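You operate a simulated robot arm through the tools that you are given. There is no shell and no other tool.

You run a simulated robot arm. Do the job below in one go: nothing can be reset, and whatever is moved stays where it is left.

Task
Share out the steel bottles on the far top of the long table. At the end: the silver steel bottle marked "A2" from the far top of the long table is on the light brown wooden coaster; the silver steel bottle that says "G1" from the far top of the long table is on the blue plate on the far top of the long table; the pink metal block is on the brown carton (marked "SEALS"); the silver steel bottle marked "B7" from the far top of the long table is on the grey coaster; whatever was shut is shut again. Leave all else as you found it, and nothing knocked over. Set down upright: steel bottle.

The check looks at the end state, three seconds after you hand in, the way a careful person would. Anything else that was tipped, shoved, dropped, spilled or broken makes it a failure. Lids that push on must go on centred and level and be pressed home; caps that screw on are set level and turned clockwise until they are tight.

Robot
A 6-joint arm with a two-finger parallel gripper, fixed in place. Base frame: the origin is at the foot of the arm, x ahead of it, y to its left, z up; the work surface is at about z = 0. Readings come in mm, degrees, newtons and seconds.
With the tool pointing down near the work surface it reaches from about 180 to 460 mm from the base axis. Its first joint turns from -70.0 to 70.0 degrees. Payload 1.9 kg.
The tool frame sits at the grasp point between the pads (the TCP): z along the fingers, y along the line on which they close. The tips reach 23 mm beyond it. The gripper opens to 94 mm. The fingers are 38 mm wide and 10 mm thick; the gripper's body (54 by 96 mm) begins 39 mm behind the TCP.
Orientation is that of the tool frame in the base frame, as a unit quaternion [x, y, z, w]. With the fingers straight down and closing along the base's y, the tool's x points along the base's -x, its y along +y and its z along -z.

Tools
- The arm moves only by the tool servo_tool. Its argument "commands" is a list of rows, each a list of 7 numbers: the shift along the tool's x, y, z in mm, then the turn, a rotation vector about the tool's x, y, z in degrees, then the gripper command, from -1 (shut) to 1 (fully open), values between in proportion. In form: [[tx, ty, tz, rx, ry, rz, grip], ...]. A call has 1 to 20 rows; each row shifts and turns the commanded pose from where the row before left it, along the tool's axes as they then stand. Each row takes 0.2 s and may step no farther than 50 mm and 8.6 degrees from the row before; otherwise, or with a gripper value out of range, the whole call is refused. A pose out of reach is approached as far as the arm can. The call stops where the force on the tool passes 40 N (or 10 N more than at its start, if that is more) or the arm is blocked; 0.2 s more then pass. The fingers move at their own pace (about 108 mm/s each) and stop on an object; they squeeze with about 37 N. The grip force told is the motor's: it shows also when the fingers shut on nothing. Time passes only in rows, and 0.2 s behind the last, so rows that do not move let the fingers close. The reply holds the time, the measured pose of the TCP, the force on the tool along the base axes, the opening and the grip force, in the units named above and with some noise, with the torque about the TCP (base axes, N m) and any sound that the robot's microphone picked up, and new pictures: "pictures" is both (left out), scene, wrist or none.
- Cameras (640 x 400 px; columns grow to the right, rows downward): "scene" is fixed at [65.9, 320.5, 427.7]; the picture's right is [-0.65, -0.76, 0.00], its down [-0.42, 0.35, -0.84] and it looks along [0.64, -0.54, -0.55] (base axes); focal length 214 px, centre (320, 200). "wrist" rides on the gripper at [87, 16, -75] in the tool frame; the picture's right is [-0.18, 0.98, 0.00], its down [-0.58, -0.11, -0.81] and it looks along [-0.79, -0.15, 0.59] (tool axes); focal length 243 px, centre (320, 200). There is no depth. A picture from a camera that has moved, and an enlarged one, comes with that camera's place and axes in the base frame and with its lens.
- inspect(camera, box): a new picture of the part [left, top, right, bottom] of that camera's present view, enlarged. The clock stands still meanwhile.
- close_job(): hands the job in; it is judged then, once.

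Places have to be worked out from the pictures, the camera data and where the tool is seen. Open the gripper and draw the arm clear of the work before you hand the job in, unless the task says otherwise.

The tools are called after ">>>" as name(argument=value, ...) on one line, values as JSON. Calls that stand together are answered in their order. servo_tool: Moves the arm, as the interface text tells. Its arguments: {"type":"object","properties":{"commands":{"type":"array","items":{"type":"array","items":{"type":"number"}}},"pictures":{"type":"string","enum":["both","scene","wrist","none"]}},"required":["commands"]} The other tools are called the same way: inspect (camera, box) takes an enlarged picture of a part of a camera's view; close_job () hands the job in.

At the start:

```text
clock: 0.0
tool_pos: [313.0, 61.5, 334.3]
tool_rot: [0.001, 1.0, 0.0, -0.001]
contact_force: [-0.7, -0.2, 0.2]
wrist_torque: [0.01, -0.01, 0.01]
grip_width: 94.1
finger_force: 0.1
```

scene: 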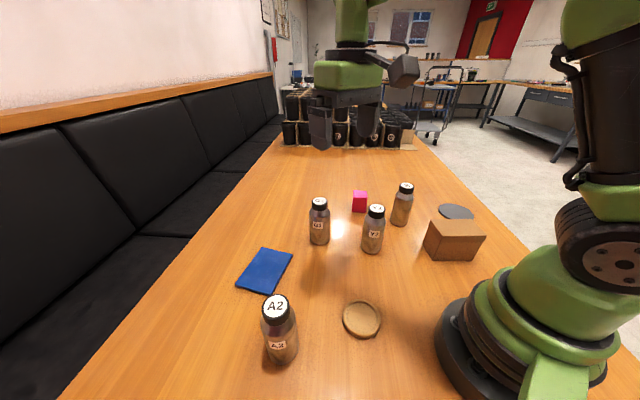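
wrist: 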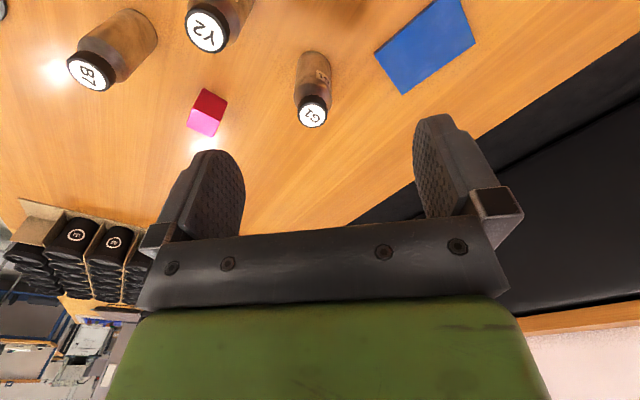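

The scene shows four bottles (A2, G1, Y2, probably B7), a blue plate, a light brown coaster, a grey coaster, a carton and a pink block. I'll enlarge several regions to measure positions before moving.

>>> inspect(camera="scene", box=[220, 170, 500, 370])

>>> inspect(camera="scene", box=[290, 170, 500, 280])

>>> inspect(camera="wrist", box=[0, 0, 500, 200])

```text
2.00 times, centred on (360, 270) of scene
camera zoom: at [65.9, 320.5, 427.7], right [-0.65, -0.76, 0.0], down [-0.42, 0.35, -0.84], along [0.64, -0.54, -0.55], focal length 429 px, centre (240, 60)
```

zoom: 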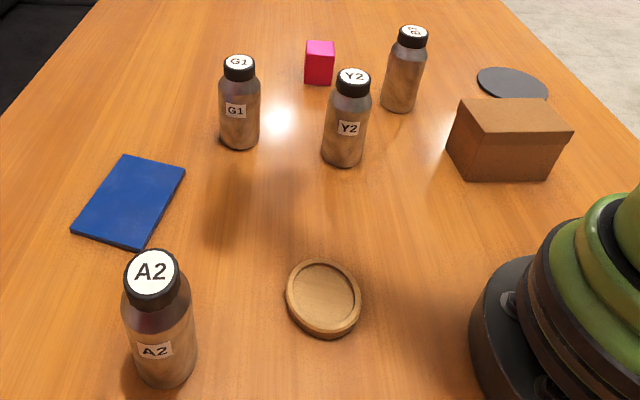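

```text
3.05 times, centred on (395, 225) of scene
camera zoom: at [65.9, 320.5, 427.7], right [-0.65, -0.76, 0.0], down [-0.42, 0.35, -0.84], along [0.64, -0.54, -0.55], focal length 654 px, centre (91, 124)
```

zoom: 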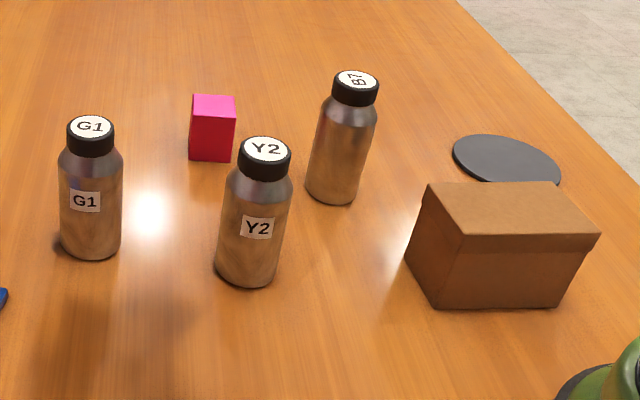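

```text
1.28 times, centred on (250, 100) of wrist
camera zoom: at [226.8, 74.7, 409.1], right [0.19, 0.98, 0.0], down [0.58, -0.11, 0.81], along [0.79, -0.15, -0.59], focal length 311 px, centre (410, 328)
```

zoom: 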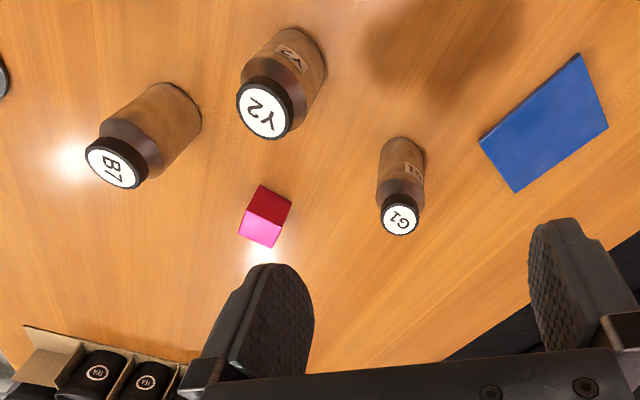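

Rough positions from the two cameras: A2 ≈ (232,263), G1 ≈ (407,31), Y2 ≈ (295,-53), B7 ≈ (309,-211), brown coaster ≈ (185,114). The grey coaster is ≈ (212,-400) and the carton ≈ (156,-201), about 83 high. The bottles stand about 131 tall and 55 wide. I'll first move high above A2 to refine its position with the wrist camera.

>>> servo_tool(commands=[[13.5, 33.4, 14, 0, 0, 0, 1], [13.5, 33.4, 14, 0, 0, 0, 1], [13.5, 33.4, 14, 0, 0, 0, 1], [13.5, 33.4, 14, 0, 0, 0, 1], [13.5, 33.4, 14, 0, 0, 0, 1], [13.5, 33.4, 14, 0, 0, 0, 1], [0, 0, 0, 0, 0, 0, 1]], pictures="both")

```text
clock: 1.6
tool_pos: [231.0, 260.9, 250.7]
tool_rot: [0.0, 1.0, 0.0, 0.001]
contact_force: [-0.3, 0.5, 0.2]
wrist_torque: [0.0, -0.01, -0.02]
grip_width: 93.8
finger_force: 0.0
camera wrist: at [145.1, 274.7, 325.4], right [0.19, 0.98, 0.0], down [0.58, -0.11, 0.81], along [0.79, -0.15, -0.59], focal length 243 px, centre (320, 200)
```

scene: 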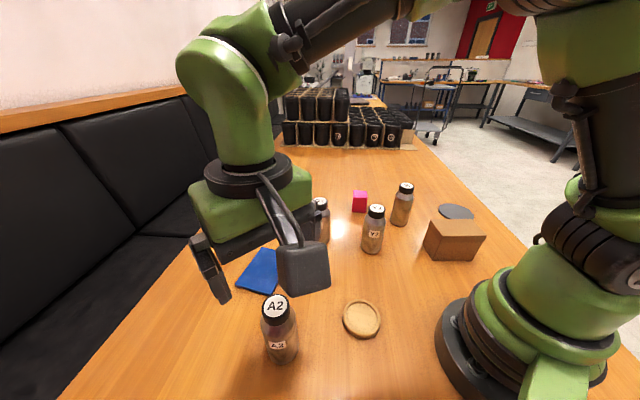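
wrist: 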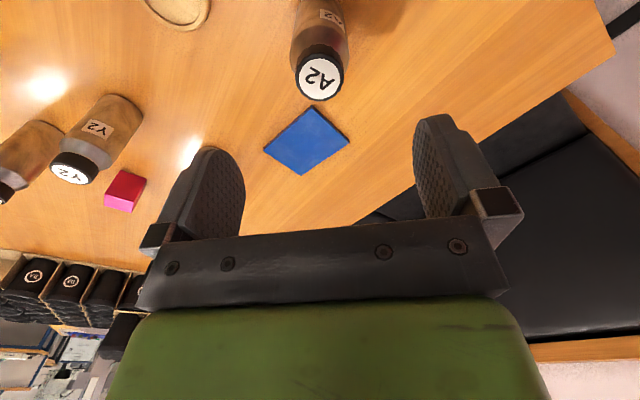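

A2's cap sits near column 319 in the wrist view, which puts A2 around (241,256). I'll enlarge both views to get that more precisely.

>>> inspect(camera="wrist", box=[240, 0, 400, 180])

>>> inspect(camera="scene", box=[220, 280, 400, 380])

```text
2.22 times, centred on (320, 90) of wrist
camera zoom: at [145.1, 274.7, 325.4], right [0.19, 0.98, 0.0], down [0.58, -0.11, 0.81], along [0.79, -0.15, -0.59], focal length 539 px, centre (320, 444)
```

zoom: 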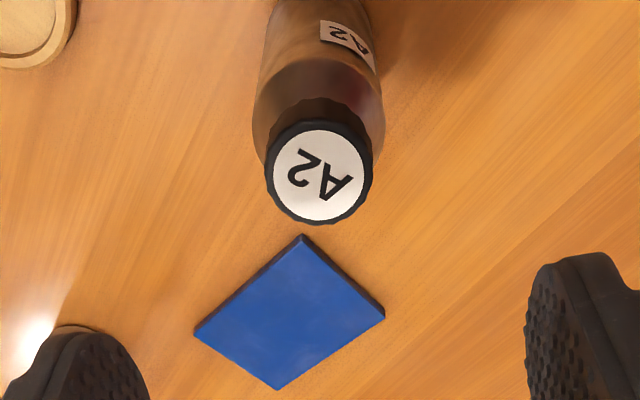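

```text
3.56 times, centred on (310, 330) of scene
camera zoom: at [65.9, 320.5, 427.7], right [-0.65, -0.76, 0.0], down [-0.42, 0.35, -0.84], along [0.64, -0.54, -0.55], focal length 763 px, centre (356, -262)
```

zoom: 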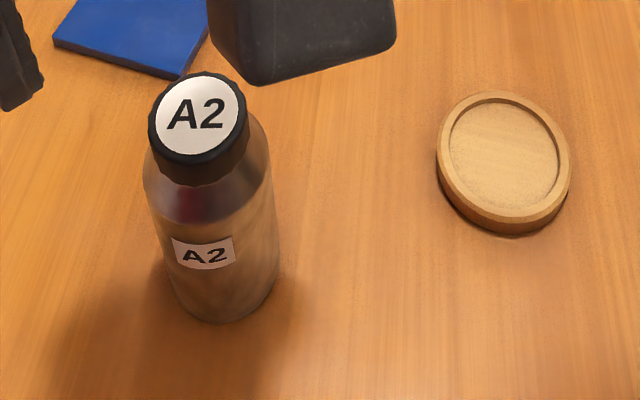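

A2 is at about (239.5,257) and the brown coaster at about (183,116), with a rim only a little wider than the bottle. I'll look at the coaster from close above before picking anything up.

>>> servo_tool(commands=[[12, -36, 20, 0, 0, 0, 1], [12, -36, 20, 0, 0, 0, 1], [12, -36, 20, 0, 0, 0, 1], [12, -37, 20, 0, 0, 0, 1], [0, 0, 0, 0, 0, 0, 1]], pictures="wrist")

>>> inspect(camera="wrist", box=[220, 0, 420, 125])

```text
clock: 2.8
tool_pos: [183.5, 115.8, 170.0]
tool_rot: [0.001, 1.0, 0.0, 0.0]
contact_force: [-1.1, -0.6, 0.8]
wrist_torque: [0.0, 0.0, -0.02]
grip_width: 94.1
finger_force: 0.1
camera wrist: at [96.8, 129.9, 245.5], right [0.19, 0.98, 0.0], down [0.58, -0.11, 0.81], along [0.79, -0.15, -0.59], focal length 243 px, centre (320, 200)
```

wrist: 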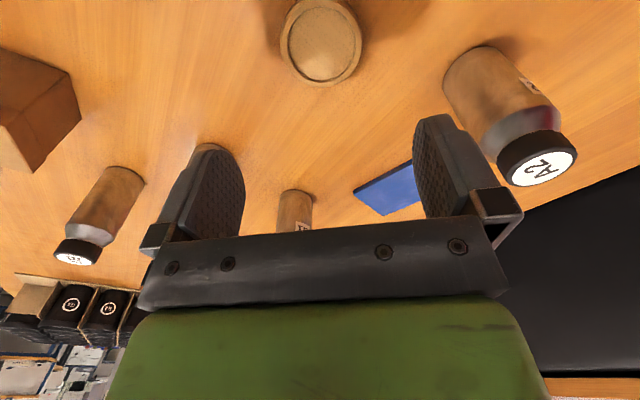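

```text
3.20 times, centred on (320, 62) of wrist
camera zoom: at [96.8, 129.9, 245.5], right [0.19, 0.98, 0.0], down [0.58, -0.11, 0.81], along [0.79, -0.15, -0.59], focal length 776 px, centre (320, 640)
```

zoom: 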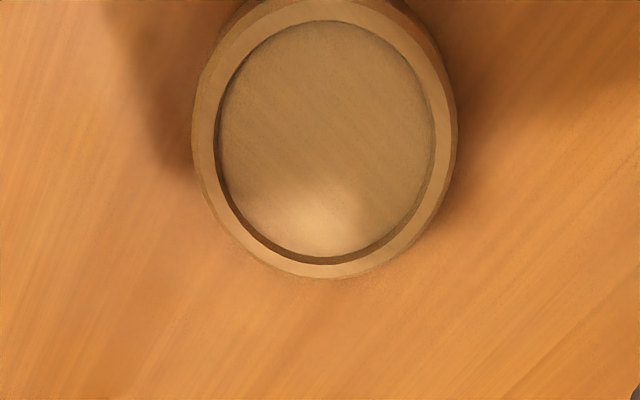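

From the close-up, the coaster centre is about (186,114.4) in the wrist frame. I'm going back over A2 and stopping just above the cap, to check alignment before going down.

>>> servo_tool(commands=[[-10, 20, -30, 0, 0, 0, 1], [-16, 40, -30, 0, 0, 0, 1], [-16, 40, 0, 0, 0, 0, 1], [-15.5, 40, 0, 0, 0, 0, 1], [0, 0, 30, 0, 0, 0, 1], [0, 0, 26, 0, 0, 0, 1], [0, 0, 0, 0, 0, 0, 1]], pictures="both")

```text
refused: row 2 steps farther than a row can; nothing moved
```

That call was refused because one row was longer than 50 mm, so I'm splitting the same path into smaller steps.

>>> servo_tool(commands=[[-10, 20, -30, 0, 0, 0, 1], [-12, 30, -30, 0, 0, 0, 1], [-12, 30, 0, 0, 0, 0, 1], [-12, 30, 0, 0, 0, 0, 1], [-11.5, 30.4, 0, 0, 0, 0, 1], [0, 0, 30, 0, 0, 0, 1], [0, 0, 26, 0, 0, 0, 1], [0, 0, 0, 0, 0, 0, 1]], pictures="both")

```text
clock: 4.6
tool_pos: [243.5, 257.2, 172.5]
tool_rot: [0.001, 1.0, 0.001, 0.0]
contact_force: [-0.6, -0.6, 0.5]
wrist_torque: [0.0, 0.03, -0.01]
grip_width: 94.0
finger_force: 0.0
camera wrist: at [156.2, 270.9, 248.3], right [0.19, 0.98, 0.0], down [0.58, -0.11, 0.81], along [0.79, -0.15, -0.59], focal length 243 px, centre (320, 200)
```

scene: 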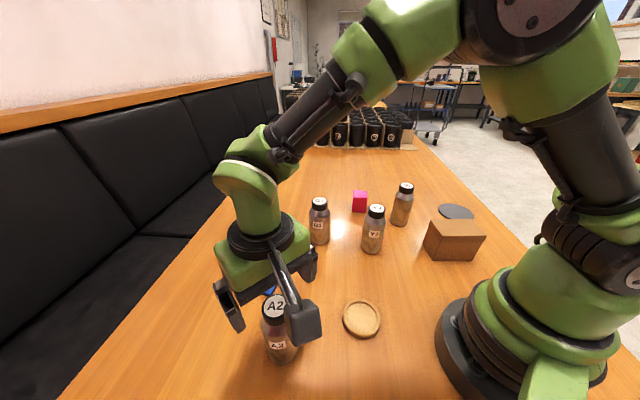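
wrist: 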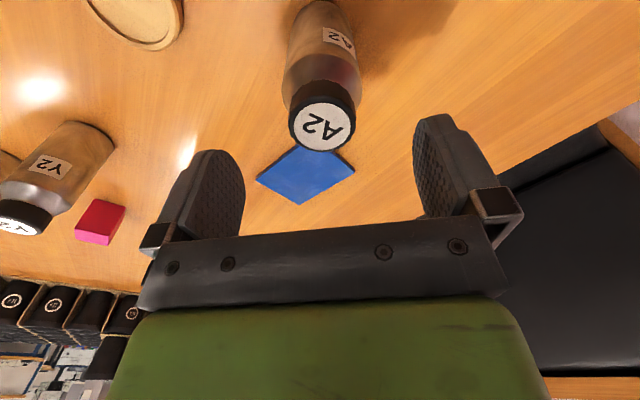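

The cap centre works out at about (240,256), which agrees with the earlier estimate. The reading had not settled yet, so I'll send a still row before descending.

>>> servo_tool(commands=[[0, 0, 0, 0, 0, 0, 1], [0, 0, 0, 0, 0, 0, 1]], pictures="none")

>>> inspect(camera="wrist", box=[160, 40, 480, 240])

```text
clock: 5.2
tool_pos: [243.6, 256.9, 172.1]
tool_rot: [0.001, 1.0, 0.0, 0.0]
contact_force: [0.0, 0.2, -0.1]
wrist_torque: [0.03, 0.0, 0.03]
grip_width: 94.0
finger_force: 0.0
```

```text
2.00 times, centred on (320, 140) of wrist
camera zoom: at [156.3, 270.9, 248.6], right [0.19, 0.98, 0.0], down [0.58, -0.11, 0.81], along [0.79, -0.15, -0.59], focal length 485 px, centre (320, 320)
```

zoom: 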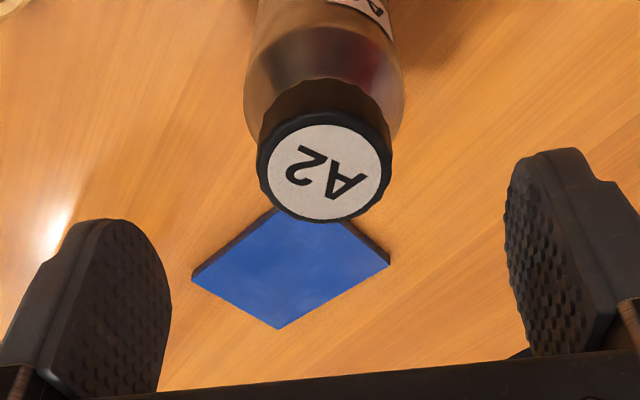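

The tool is at (243.6,256.9) with the cap at about (240.3,256). I'll shift 3 mm and descend around the bottle, with the fingers staying outside it.

>>> servo_tool(commands=[[3.3, -0.7, 20, 0, 0, 0, 1], [0, 0, 25, 0, 0, 0, 1], [0, 0, 15, 0, 0, 0, 1], [0, 0, 9, 0, 0, 0, 1], [0, 0, 0, 0, 0, 0, 1]], pictures="both")

>>> inspect(camera="wrist", box=[160, 60, 480, 260])

>>> inspect(camera="scene", box=[200, 240, 360, 380])

```text
clock: 6.4
tool_pos: [238.8, 254.3, 103.7]
tool_rot: [0.001, 1.0, -0.001, 0.0]
contact_force: [-0.2, -0.5, 0.3]
wrist_torque: [0.01, -0.01, -0.04]
grip_width: 94.0
finger_force: 0.0
camera wrist: at [152.2, 269.7, 179.1], right [0.19, 0.98, 0.0], down [0.58, -0.11, 0.81], along [0.79, -0.15, -0.59], focal length 243 px, centre (320, 200)
```

scene: 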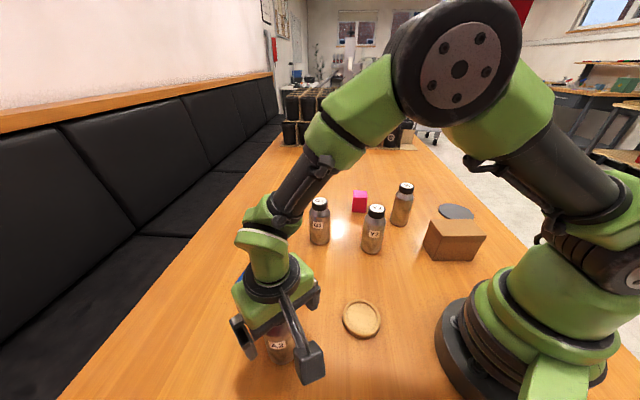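
wrist: 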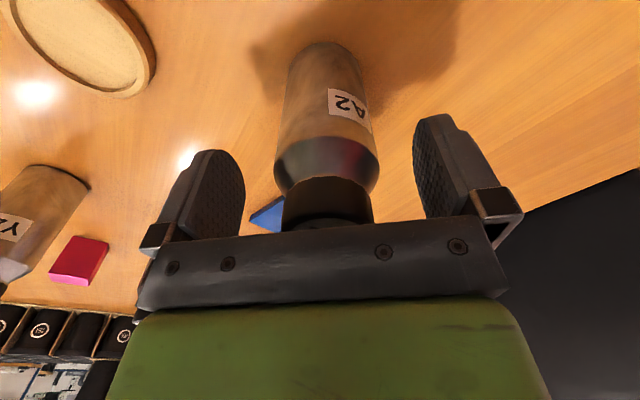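

```text
2.00 times, centred on (320, 160) of wrist
camera zoom: at [152.2, 269.7, 179.1], right [0.19, 0.98, 0.0], down [0.58, -0.11, 0.81], along [0.79, -0.15, -0.59], focal length 485 px, centre (320, 280)
```

zoom: 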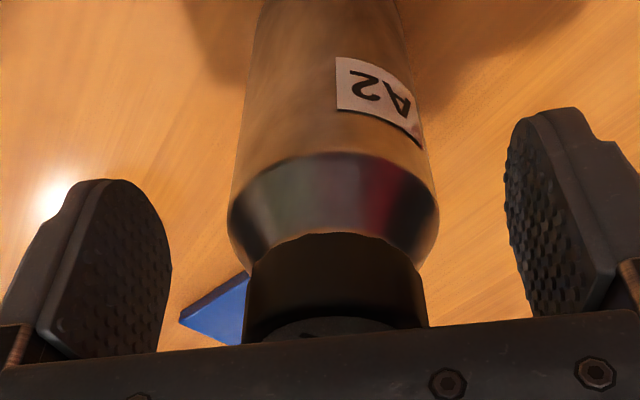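

```text
2.86 times, centred on (280, 310) of scene
camera zoom: at [65.9, 320.5, 427.7], right [-0.65, -0.76, 0.0], down [-0.42, 0.35, -0.84], along [0.64, -0.54, -0.55], focal length 613 px, centre (434, -114)
```

zoom: 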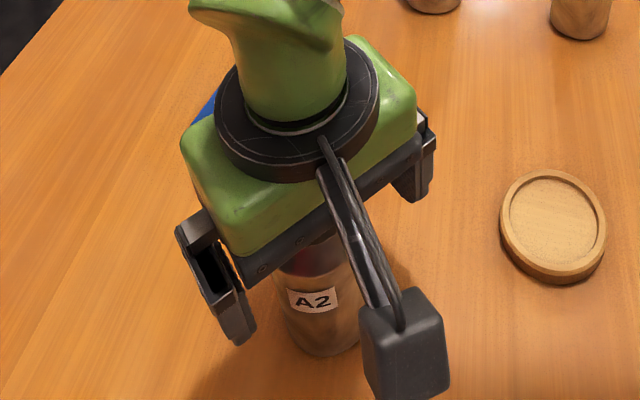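

The pads straddle the body just below the shoulder, whose straight part ends around z=100. I'll close on it along y, so the bottle centres between the fingers.

>>> servo_tool(commands=[[0, 0, 0, 0, 0, 0, -1], [0, 0, 0, 0, 0, 0, -1], [0, 0, 0, 0, 0, 0, -1]], pictures="wrist")

>>> inspect(camera="wrist", box=[160, 0, 480, 240])

```text
clock: 7.2
tool_pos: [238.1, 256.0, 103.7]
tool_rot: [0.002, 1.0, 0.0, 0.0]
contact_force: [0.6, 1.0, 1.4]
wrist_torque: [-0.01, -0.02, -0.01]
grip_width: 53.2
finger_force: 37.4
camera wrist: at [152.3, 269.7, 179.4], right [0.19, 0.98, 0.0], down [0.58, -0.11, 0.81], along [0.79, -0.15, -0.59], focal length 243 px, centre (320, 200)
```

wrist: 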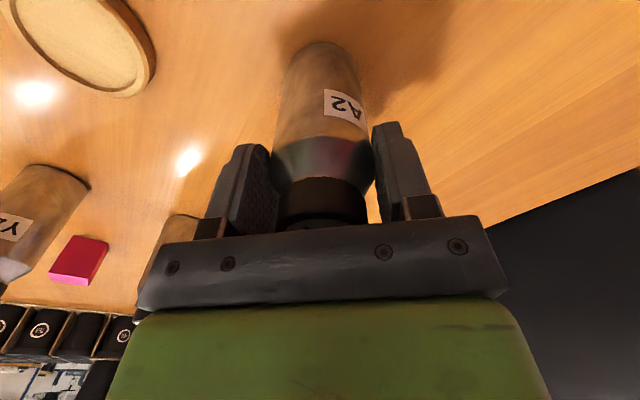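

```text
1.67 times, centred on (320, 120) of wrist
camera zoom: at [152.3, 269.7, 179.4], right [0.19, 0.98, 0.0], down [0.58, -0.11, 0.81], along [0.79, -0.15, -0.59], focal length 404 px, centre (320, 333)
```

zoom: 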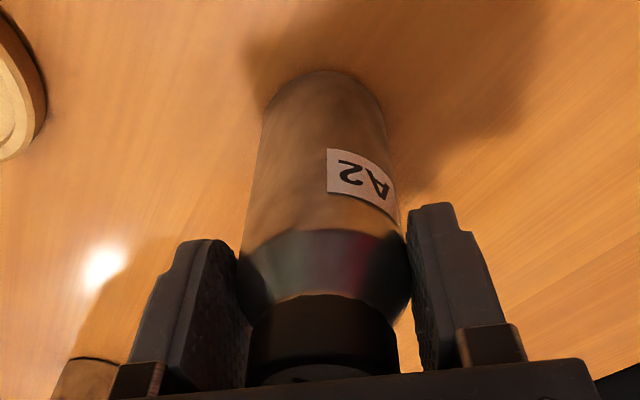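

The bottle is 53.2 mm wide and now centred in y. I'll release it, turn the open gripper 90° around it and close along x, so the axis lines up with the TCP both ways.

>>> servo_tool(commands=[[0, 0, 0, 0, 0, 0, 1], [0, 0, 0, 0, 0, 0, 1], [0, 0, 0, 0, 0, -8.182, 1], [0, 0, 0, 0, 0, -8.182, 1], [0, 0, 0, 0, 0, -8.182, 1], [0, 0, 0, 0, 0, -8.182, 1], [0, 0, 0, 0, 0, -8.182, 1], [0, 0, 0, 0, 0, -8.182, 1], [0, 0, 0, 0, 0, -8.182, 1], [0, 0, 0, 0, 0, -8.182, 1], [0, 0, 0, 0, 0, -8.182, 1], [0, 0, 0, 0, 0, -8.182, 1], [0, 0, 0, 0, 0, -8.182, 1], [0, 0, 0, 0, 0, 0, 1]], pictures="both")

```text
clock: 10.2
tool_pos: [239.7, 255.8, 104.5]
tool_rot: [0.707, -0.707, 0.0, 0.0]
contact_force: [-0.1, 0.4, -0.9]
wrist_torque: [0.0, 0.0, -0.01]
grip_width: 94.3
finger_force: 0.1
camera wrist: at [222.9, 167.2, 179.9], right [-0.98, 0.18, 0.0], down [0.11, 0.58, 0.81], along [0.15, 0.79, -0.59], focal length 243 px, centre (320, 200)
```

scene: 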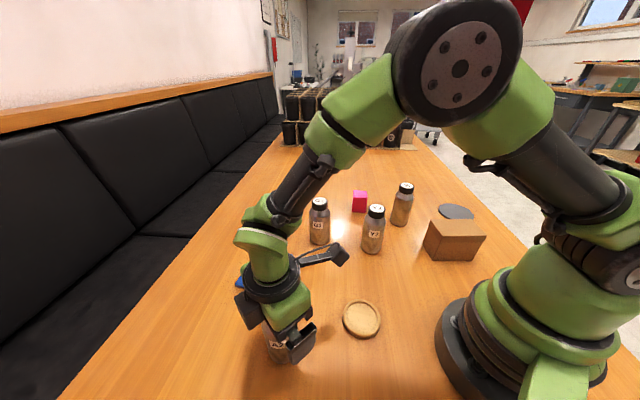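
wrist: 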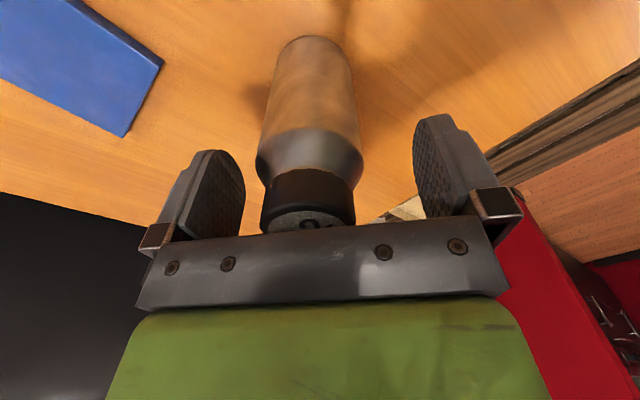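

In this view the bottle sits about 5 mm towards +x of the pad midline. I'll shift the gripper 4.5 mm to +x before closing, so the bottle isn't pushed sideways.

>>> servo_tool(commands=[[0, -4.5, 0, 0, 0, 0, 1], [0, 0, 0, 0, 0, 0, 1], [0, 0, 0, 0, 0, 0, 0], [0, 0, 0, 0, 0, 0, -1], [0, 0, 0, 0, 0, 0, -1], [0, 0, 0, 0, 0, 0, -1]], pictures="wrist")

```text
clock: 11.6
tool_pos: [243.3, 255.9, 104.3]
tool_rot: [-0.707, 0.707, 0.001, 0.0]
contact_force: [0.5, -0.6, 0.2]
wrist_torque: [-0.03, -0.06, -0.01]
grip_width: 53.3
finger_force: 36.9
camera wrist: at [227.8, 167.2, 180.0], right [-0.98, 0.19, 0.0], down [0.11, 0.58, 0.81], along [0.15, 0.79, -0.59], focal length 243 px, centre (320, 200)
```

wrist: 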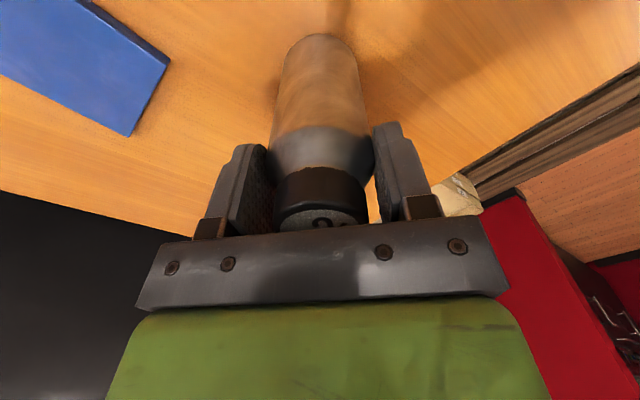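

A2 is now gripped with its axis on the TCP, and this also shows the wrist camera is accurate to about 1 mm for a 130 mm bottle. I'll lift it and carry it over the brown coaster at (185.3,114.6).

>>> servo_tool(commands=[[0, 0, -25, 0, 0, 0, -1], [0, 0, -35, 0, 0, 0, -1], [35.25, 14.6, 0, 0, 0, 0, -1], [35.25, 14.6, 0, 0, 0, 0, -1], [35.25, 14.6, 0, 0, 0, 0, -1], [35.25, 14.6, 0, 0, 0, 0, -1], [0, 0, 0, 0, 0, 0, -1], [0, 0, 0, 0, 0, 0, -1]], pictures="both")

```text
clock: 13.4
tool_pos: [185.4, 115.3, 165.4]
tool_rot: [-0.706, 0.708, -0.001, 0.0]
contact_force: [0.1, 0.0, -2.2]
wrist_torque: [-0.01, 0.01, -0.02]
grip_width: 53.2
finger_force: 36.5
camera wrist: at [169.2, 26.9, 241.4], right [-0.98, 0.19, 0.0], down [0.11, 0.58, 0.81], along [0.15, 0.79, -0.59], focal length 243 px, centre (320, 200)
```

scene: 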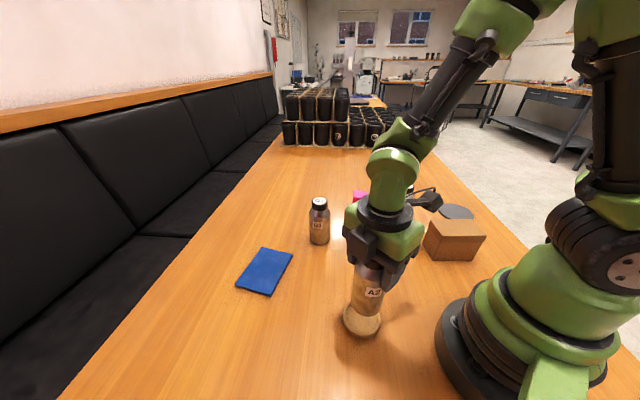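
wrist: 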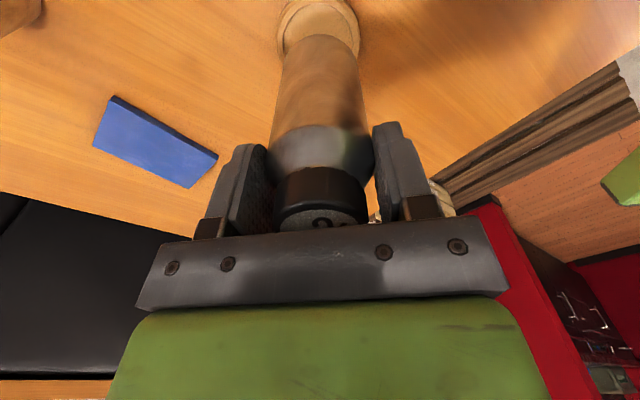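

The bottle (about 2 N) is over the coaster, with the TCP at (185.4,115.3). I'll lower it until the base is about 12 mm above the rim, and check the centring in both views.

>>> servo_tool(commands=[[0, 0, 20, 0, 0, 0, -1], [0, 0, 16, 0, 0, 0, -1], [0, 0, 0, 0, 0, 0, -1]], pictures="none")

>>> inspect(camera="wrist", box=[240, 0, 400, 100])

>>> inspect(camera="scene", box=[310, 260, 420, 350])

```text
clock: 14.2
tool_pos: [185.8, 115.9, 129.0]
tool_rot: [-0.706, 0.708, 0.0, 0.0]
contact_force: [0.2, 0.0, -1.4]
wrist_torque: [0.0, 0.01, 0.02]
grip_width: 52.8
finger_force: 36.6
```

```text
4.00 times, centred on (320, 50) of wrist
camera zoom: at [169.1, 26.5, 203.8], right [-0.98, 0.19, 0.0], down [0.11, 0.58, 0.81], along [0.15, 0.79, -0.59], focal length 970 px, centre (320, 800)
```

zoom: 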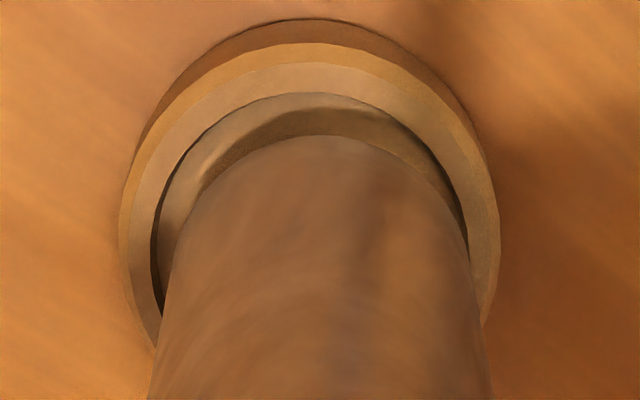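

```text
4.44 times, centred on (365, 305) of scene
camera zoom: at [65.9, 320.5, 427.7], right [-0.65, -0.76, 0.0], down [-0.42, 0.35, -0.84], along [0.64, -0.54, -0.55], focal length 953 px, centre (120, -267)
```

zoom: 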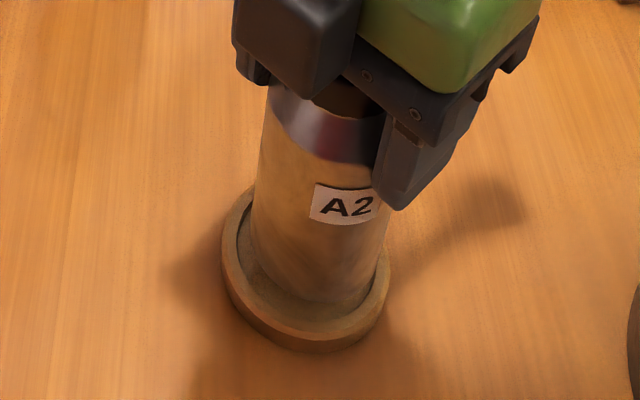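

Projecting both, the coaster centre is about 2.5 mm further in +x and 0.7 mm further in +y than the bottle axis. I'll make that correction and lower it to just above the rim.

>>> servo_tool(commands=[[-0.7, -2.5, 0, 0, 0, 0, -1], [0, 0, 9, 0, 0, 0, -1], [0, 0, 0, 0, 0, 0, -1]], pictures="none")

>>> inspect(camera="wrist", box=[240, 0, 400, 100])

>>> inspect(camera="scene", box=[310, 260, 420, 350])

```text
clock: 15.0
tool_pos: [188.2, 114.8, 119.9]
tool_rot: [-0.707, 0.708, 0.0, 0.0]
contact_force: [-0.3, -0.7, -1.6]
wrist_torque: [0.0, 0.0, -0.04]
grip_width: 53.1
finger_force: 36.7
```

```text
4.00 times, centred on (320, 50) of wrist
camera zoom: at [171.9, 26.9, 195.1], right [-0.98, 0.19, 0.0], down [0.11, 0.58, 0.81], along [0.15, 0.79, -0.59], focal length 970 px, centre (320, 800)
```

zoom: 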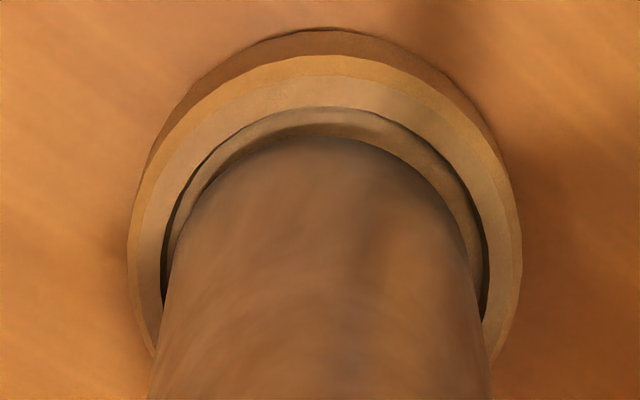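

```text
4.44 times, centred on (365, 305) of scene
camera zoom: at [65.9, 320.5, 427.7], right [-0.65, -0.76, 0.0], down [-0.42, 0.35, -0.84], along [0.64, -0.54, -0.55], focal length 953 px, centre (120, -267)
```

zoom: 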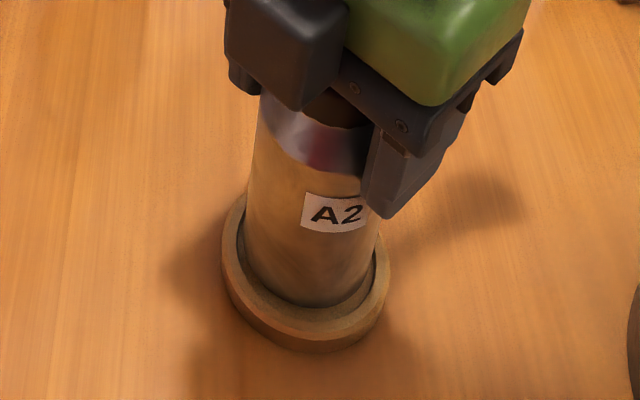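

The bottle is now evenly inside the recess on both sides and front to back. I'll lower it in small steps to feel for contact.

>>> servo_tool(commands=[[0, 0, 4, 0, 0, 0, -1], [0, 0, 1.5, 0, 0, 0, -1], [0, 0, 0, 0, 0, 0, -1]], pictures="none")

>>> servo_tool(commands=[[0, 0, 1.5, 0, 0, 0, -1], [0, 0, 0, 0, 0, 0, -1]], pictures="none")

>>> servo_tool(commands=[[0, 0, 1, 0, 0, 0, -1], [0, 0, 0, 0, 0, 0, -1]], pictures="none")

```text
clock: 15.4
tool_pos: [189.1, 116.6, 119.3]
tool_rot: [-0.705, 0.709, 0.0, 0.002]
contact_force: [-1.7, -1.9, 17.1]
wrist_torque: [-0.12, 0.13, 0.0]
grip_width: 53.2
finger_force: 37.2
stopped in row 1: the force on the tool passed its limit at 41 N (the readings are from after the stop); the commanded pose is now the measured one
```

```text
clock: 15.7
tool_pos: [189.3, 116.8, 118.3]
tool_rot: [-0.705, 0.709, -0.001, 0.003]
contact_force: [-2.1, -1.6, 16.9]
wrist_torque: [-0.08, 0.11, -0.01]
grip_width: 52.9
finger_force: 37.4
stopped in row 1: the force on the tool passed its limit at 41 N (the readings are from after the stop); the commanded pose is now the measured one
```

```text
clock: 16.2
tool_pos: [187.8, 117.2, 117.5]
tool_rot: [-0.705, 0.71, 0.0, 0.005]
contact_force: [-2.1, -2.3, 16.6]
wrist_torque: [-0.12, 0.1, -0.03]
grip_width: 53.2
finger_force: 37.5
stopped in row 2: the force on the tool passed its limit at 41 N (the readings are from after the stop); the commanded pose is now the measured one
```

Contact came sooner than expected, at about z 119, with a sideways force. The base may be touching the rim instead of the floor, so I'll look before doing more.

>>> inspect(camera="wrist", box=[240, 0, 400, 100])

>>> inspect(camera="scene", box=[310, 260, 420, 350])

```text
4.00 times, centred on (320, 50) of wrist
camera zoom: at [171.9, 27.3, 192.8], right [-0.98, 0.19, -0.01], down [0.11, 0.58, 0.81], along [0.16, 0.79, -0.59], focal length 970 px, centre (320, 800)
```

zoom: 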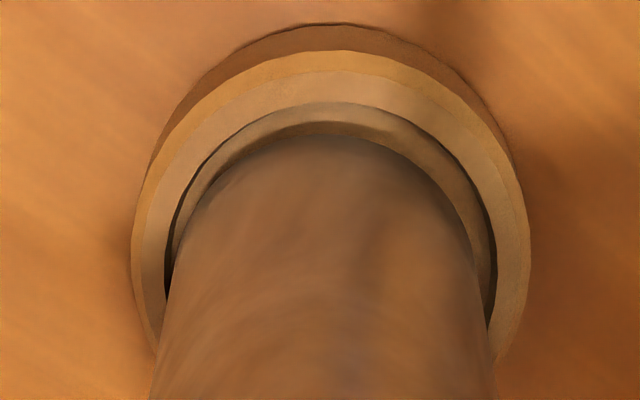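

```text
4.44 times, centred on (365, 305) of scene
camera zoom: at [65.9, 320.5, 427.7], right [-0.65, -0.76, 0.0], down [-0.42, 0.35, -0.84], along [0.64, -0.54, -0.55], focal length 953 px, centre (120, -267)
```

zoom: 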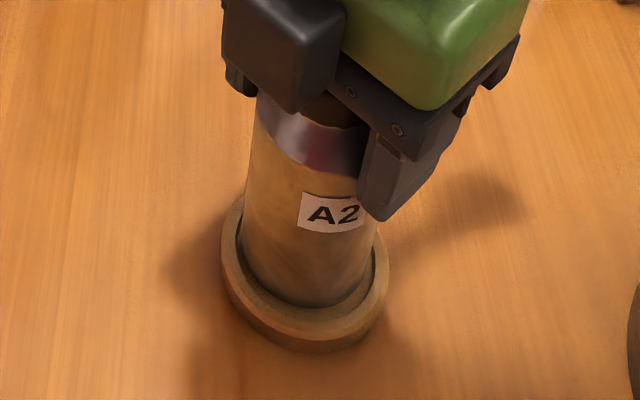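

I'm zooming tightly on the base of the bottle and the rim in both cameras, to see whether the base is inside the recess or on the rim.

>>> inspect(camera="scene", box=[338, 308, 386, 338])

>>> inspect(camera="wrist", box=[270, 0, 370, 62])

>>> inspect(camera="scene", box=[325, 270, 389, 310])

```text
13.33 times, centred on (362, 323) of scene
camera zoom: at [65.9, 320.5, 427.7], right [-0.65, -0.76, 0.0], down [-0.42, 0.35, -0.84], along [0.64, -0.54, -0.55], focal length 2860 px, centre (-240, -1440)
```

zoom: 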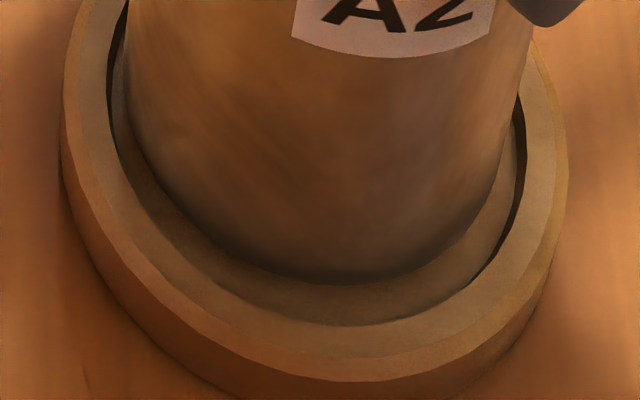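

```text
6.40 times, centred on (320, 31) of wrist
camera zoom: at [171.9, 27.3, 192.8], right [-0.98, 0.19, -0.01], down [0.11, 0.58, 0.81], along [0.16, 0.79, -0.59], focal length 1553 px, centre (320, 1282)
```

zoom: 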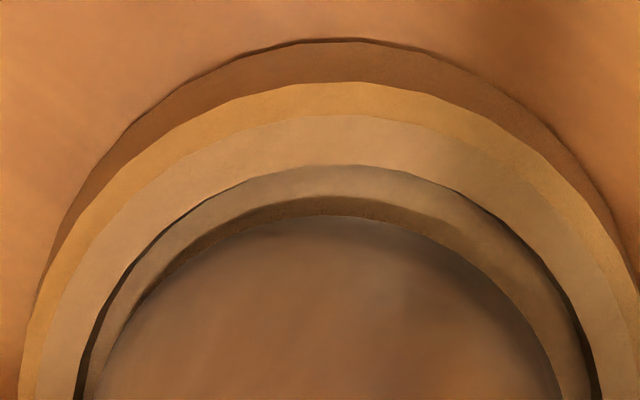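

```text
10.00 times, centred on (357, 290) of scene
camera zoom: at [65.9, 320.5, 427.7], right [-0.65, -0.76, 0.0], down [-0.42, 0.35, -0.84], along [0.64, -0.54, -0.55], focal length 2145 px, centre (-50, -700)
```

zoom: 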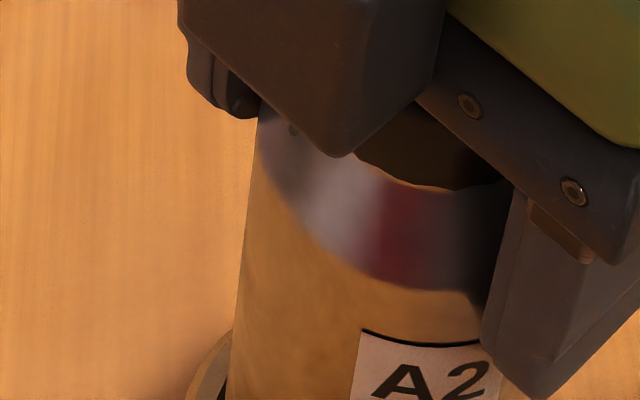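

The base appears to be sitting at rim height (about 15) rather than on the recess floor, and the tool has tilted slightly. I'll lift 6 mm, check the pose and look again.

>>> servo_tool(commands=[[0, 0, -3, 0, 0, 0, -1], [0, 0, -3, 0, 0, 0, -1], [0, 0, 0, 0, 0, 0, -1], [0, 0, 0, 0, 0, 0, -1]], pictures="none")

>>> inspect(camera="scene", box=[330, 298, 394, 338])

>>> inspect(camera="wrist", box=[260, 0, 380, 75])

```text
clock: 17.2
tool_pos: [188.9, 116.1, 123.8]
tool_rot: [-0.705, 0.709, 0.0, 0.004]
contact_force: [-0.6, -0.7, -0.6]
wrist_torque: [-0.01, -0.01, 0.0]
grip_width: 53.0
finger_force: 37.1
```

```text
10.00 times, centred on (362, 318) of scene
camera zoom: at [65.9, 320.5, 427.7], right [-0.65, -0.76, 0.0], down [-0.42, 0.35, -0.84], along [0.64, -0.54, -0.55], focal length 2145 px, centre (-100, -980)
```

zoom: 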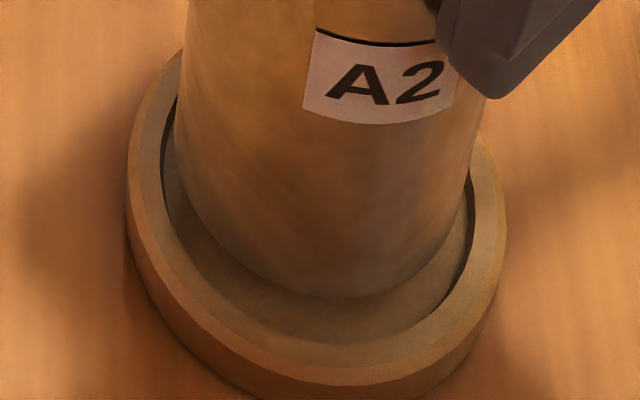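

```text
5.33 times, centred on (320, 38) of wrist
camera zoom: at [172.0, 27.4, 198.6], right [-0.98, 0.19, -0.01], down [0.11, 0.58, 0.81], along [0.16, 0.79, -0.59], focal length 1294 px, centre (320, 1067)
```

zoom: 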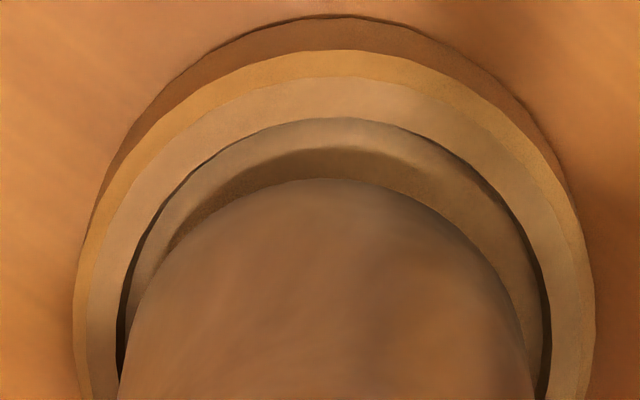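

The contact height of about 15 matches the rim plane, while the images put the bottle within about 0.5 mm of the coaster centre. So the coaster may simply be solid at that height. I'll level the tool, re-centre and look again before trying a gentle touch.

>>> servo_tool(commands=[[0.8, 0.5, 0, -0.45, 0.4, 0, -1], [0, 0, 0, 0, 0, 0, -1], [0, 0, 0, 0, 0, 0, -1]], pictures="none")

>>> inspect(camera="scene", box=[330, 298, 394, 338])

>>> inspect(camera="wrist", box=[260, 0, 380, 75])

```text
clock: 18.0
tool_pos: [188.2, 115.6, 123.3]
tool_rot: [-0.705, 0.709, 0.0, -0.002]
contact_force: [-0.2, 0.1, -1.3]
wrist_torque: [-0.03, 0.01, -0.01]
grip_width: 53.3
finger_force: 37.2
```

```text
10.00 times, centred on (362, 318) of scene
camera zoom: at [65.9, 320.5, 427.7], right [-0.65, -0.76, 0.0], down [-0.42, 0.35, -0.84], along [0.64, -0.54, -0.55], focal length 2145 px, centre (-100, -980)
```

zoom: 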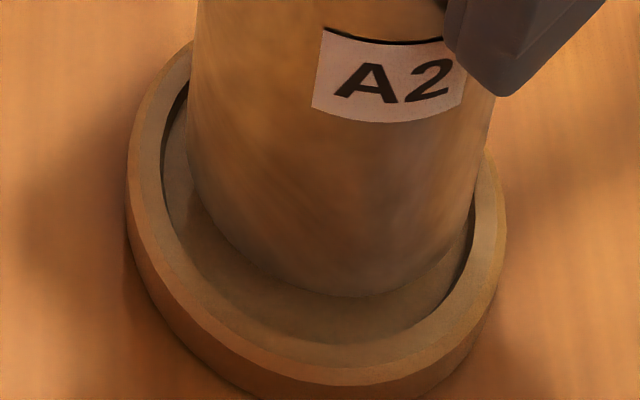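

```text
5.33 times, centred on (320, 38) of wrist
camera zoom: at [172.1, 26.9, 199.4], right [-0.98, 0.19, 0.0], down [0.11, 0.58, 0.8], along [0.15, 0.79, -0.59], focal length 1294 px, centre (320, 1067)
```

zoom: 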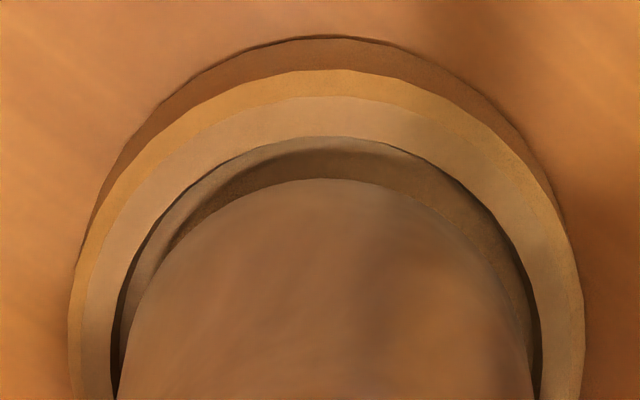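

Now x looks centred, but the scene view suggests the bottle is 1–2 mm too far to -y. I'll zoom on the left and right gaps in the scene view to measure that.

>>> inspect(camera="scene", box=[340, 303, 356, 323])

>>> inspect(camera="scene", box=[368, 305, 384, 325])

```text
16.00 times, centred on (348, 313) of scene
camera zoom: at [65.9, 320.5, 427.7], right [-0.65, -0.76, 0.0], down [-0.42, 0.35, -0.84], along [0.64, -0.54, -0.55], focal length 3432 px, centre (-128, -1608)
```

zoom: 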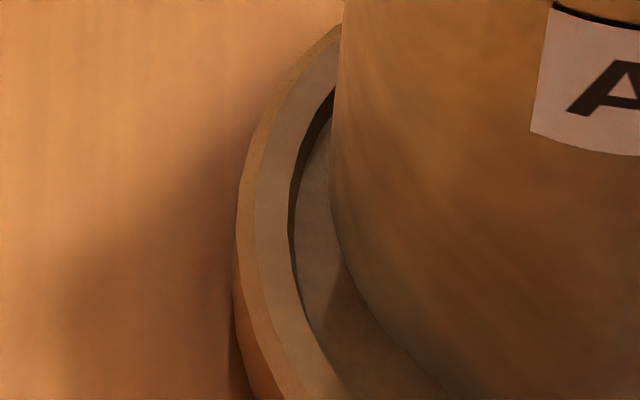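

```text
16.00 times, centred on (376, 315) of scene
camera zoom: at [65.9, 320.5, 427.7], right [-0.65, -0.76, 0.0], down [-0.42, 0.35, -0.84], along [0.64, -0.54, -0.55], focal length 3432 px, centre (-576, -1640)
```

zoom: 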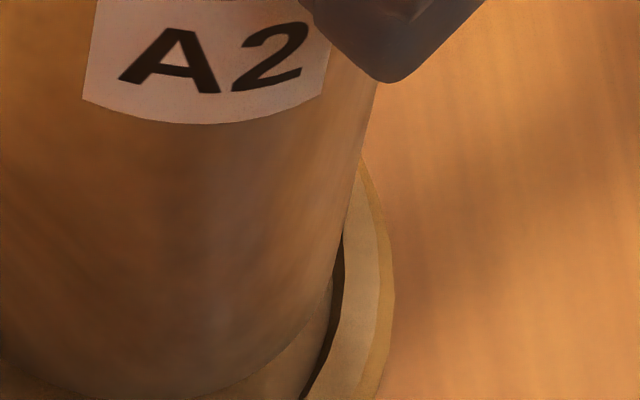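

The scene gaps put the bottle about 2 mm too far to -y. I'll shift +2 mm in y, trim the tilt and go down in 1 mm steps.

>>> servo_tool(commands=[[-2, 0, 0, 0.12, -0.12, 0, -1], [0, 0, 1, 0, 0, 0, -1], [0, 0, 1, 0, 0, 0, -1], [0, 0, 1, 0, 0, 0, -1], [0, 0, 0, 0, 0, 0, -1]], pictures="none")

>>> servo_tool(commands=[[0, 0, 0.7, 0, 0, 0, -1], [0, 0, 0, 0, 0, 0, -1]], pictures="none")

>>> servo_tool(commands=[[0, 0, 0.7, 0, 0, 0, -1], [0, 0, 0, 0, 0, 0, -1]], pictures="none")

```text
clock: 19.2
tool_pos: [187.9, 117.7, 120.6]
tool_rot: [-0.704, 0.71, 0.0, 0.0]
contact_force: [0.0, -0.2, -2.8]
wrist_torque: [0.01, -0.04, 0.0]
grip_width: 52.9
finger_force: 37.6
```

```text
clock: 19.8
tool_pos: [187.8, 117.9, 120.2]
tool_rot: [-0.704, 0.71, 0.001, 0.0]
contact_force: [0.4, -0.7, -1.4]
wrist_torque: [0.0, -0.01, 0.01]
grip_width: 52.9
finger_force: 37.9
```

```text
clock: 20.4
tool_pos: [186.5, 117.6, 119.5]
tool_rot: [-0.704, 0.71, 0.0, 0.0]
contact_force: [0.0, -0.1, -0.7]
wrist_torque: [-0.01, -0.03, 0.02]
grip_width: 53.1
finger_force: 36.4
```

>>> servo_tool(commands=[[0, 0, 0.7, 0, 0, 0, -1], [0, 0, 0, 0, 0, 0, -1]], pictures="none")

>>> servo_tool(commands=[[0, 0, 0.7, 0, 0, 0, -1], [0, 0, 0, 0, 0, 0, -1]], pictures="none")

>>> servo_tool(commands=[[0, 0, 0.7, 0, 0, 0, -1], [0, 0, 0, 0, 0, 0, -1]], pictures="none")

```text
clock: 21.0
tool_pos: [188.8, 117.4, 117.8]
tool_rot: [-0.705, 0.709, 0.0, 0.0]
contact_force: [0.0, 0.2, 0.0]
wrist_torque: [-0.01, 0.01, 0.0]
grip_width: 53.2
finger_force: 36.9
```

```text
clock: 21.6
tool_pos: [188.4, 117.9, 117.3]
tool_rot: [-0.705, 0.709, 0.0, 0.0]
contact_force: [-1.4, -1.3, 14.5]
wrist_torque: [-0.02, 0.04, -0.02]
grip_width: 53.1
finger_force: 36.9
```

```text
clock: 22.0
tool_pos: [187.5, 117.7, 117.1]
tool_rot: [-0.704, 0.71, -0.001, 0.001]
contact_force: [-2.6, -1.0, 17.0]
wrist_torque: [0.01, 0.11, -0.02]
grip_width: 53.1
finger_force: 37.4
stopped in row 2: the force on the tool passed its limit at 41 N (the readings are from after the stop); the commanded pose is now the measured one
```

Contact is now at about z 117.5, with the centre of pressure well inside the base. That suggests the bottle is resting flat and not on one edge. I'll check the pictures before releasing.

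>>> inspect(camera="scene", box=[330, 298, 394, 338])

>>> inspect(camera="wrist", box=[260, 0, 380, 75])

```text
10.00 times, centred on (362, 318) of scene
camera zoom: at [65.9, 320.5, 427.7], right [-0.65, -0.76, 0.0], down [-0.42, 0.35, -0.84], along [0.64, -0.54, -0.55], focal length 2145 px, centre (-100, -980)
```

zoom: 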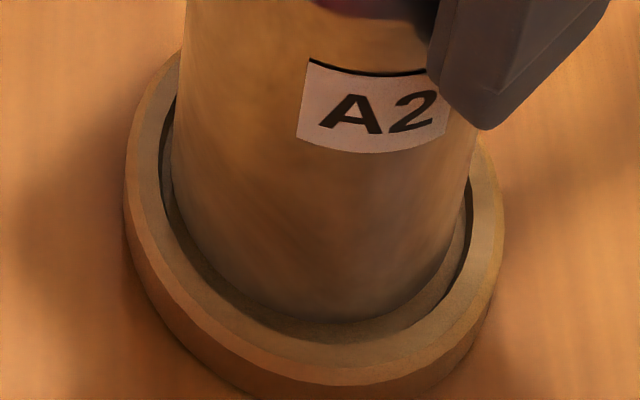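

```text
5.33 times, centred on (320, 38) of wrist
camera zoom: at [171.6, 29.4, 193.1], right [-0.98, 0.19, 0.0], down [0.11, 0.58, 0.81], along [0.16, 0.79, -0.59], focal length 1294 px, centre (320, 1067)
```

zoom: 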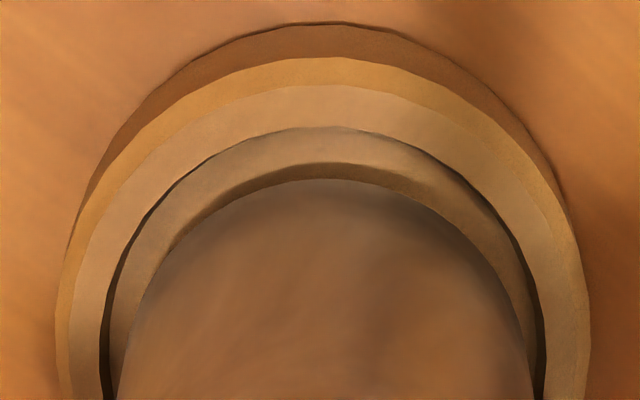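

The bottle looks centred in the recess in both views. I'll open the fingers only slightly, to about 60 mm, so they can still guard it, and see whether it stands.

>>> servo_tool(commands=[[0, 0, 0, 0, 0, 0, 0.28], [0, 0, 0, 0, 0, 0, 0.28], [0, 0, 0, 0, 0, 0, 0.28]], pictures="none")

>>> inspect(camera="scene", box=[330, 298, 394, 338])

>>> inspect(camera="wrist", box=[220, 0, 420, 240])

>>> inspect(camera="scene", box=[310, 240, 420, 345])

```text
clock: 22.8
tool_pos: [188.0, 117.6, 118.0]
tool_rot: [-0.704, 0.71, 0.0, 0.001]
contact_force: [0.0, 0.5, 0.8]
wrist_torque: [-0.01, 0.0, 0.0]
grip_width: 60.4
finger_force: 0.0
```

```text
10.00 times, centred on (362, 318) of scene
camera zoom: at [65.9, 320.5, 427.7], right [-0.65, -0.76, 0.0], down [-0.42, 0.35, -0.84], along [0.64, -0.54, -0.55], focal length 2145 px, centre (-100, -980)
```

zoom: 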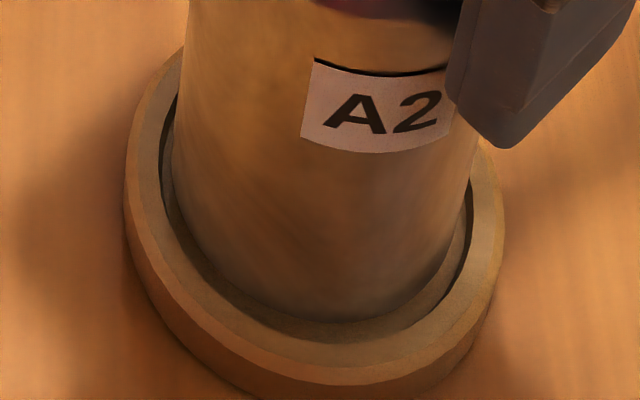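

```text
1.67 times, centred on (320, 120) of wrist
camera zoom: at [171.6, 29.4, 192.8], right [-0.98, 0.19, 0.0], down [0.11, 0.58, 0.81], along [0.15, 0.79, -0.59], focal length 404 px, centre (320, 333)
```

zoom: 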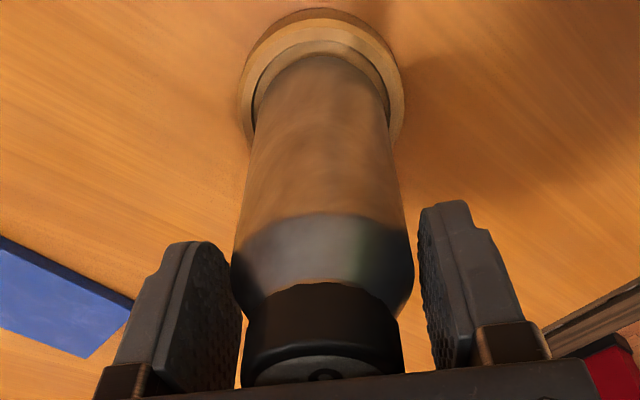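

```text
3.81 times, centred on (365, 292) of scene
camera zoom: at [65.9, 320.5, 427.7], right [-0.65, -0.76, 0.0], down [-0.42, 0.35, -0.84], along [0.64, -0.54, -0.55], focal length 817 px, centre (149, -152)
```

zoom: 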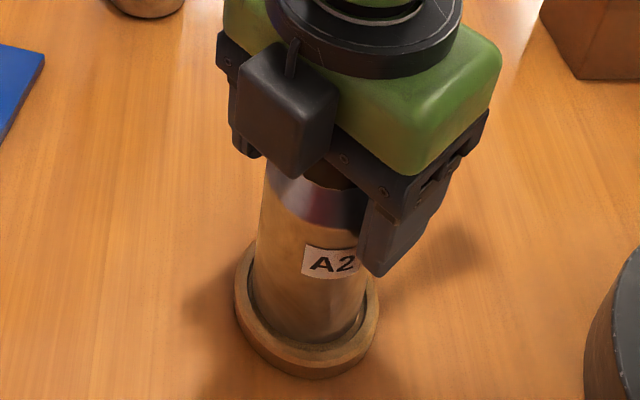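

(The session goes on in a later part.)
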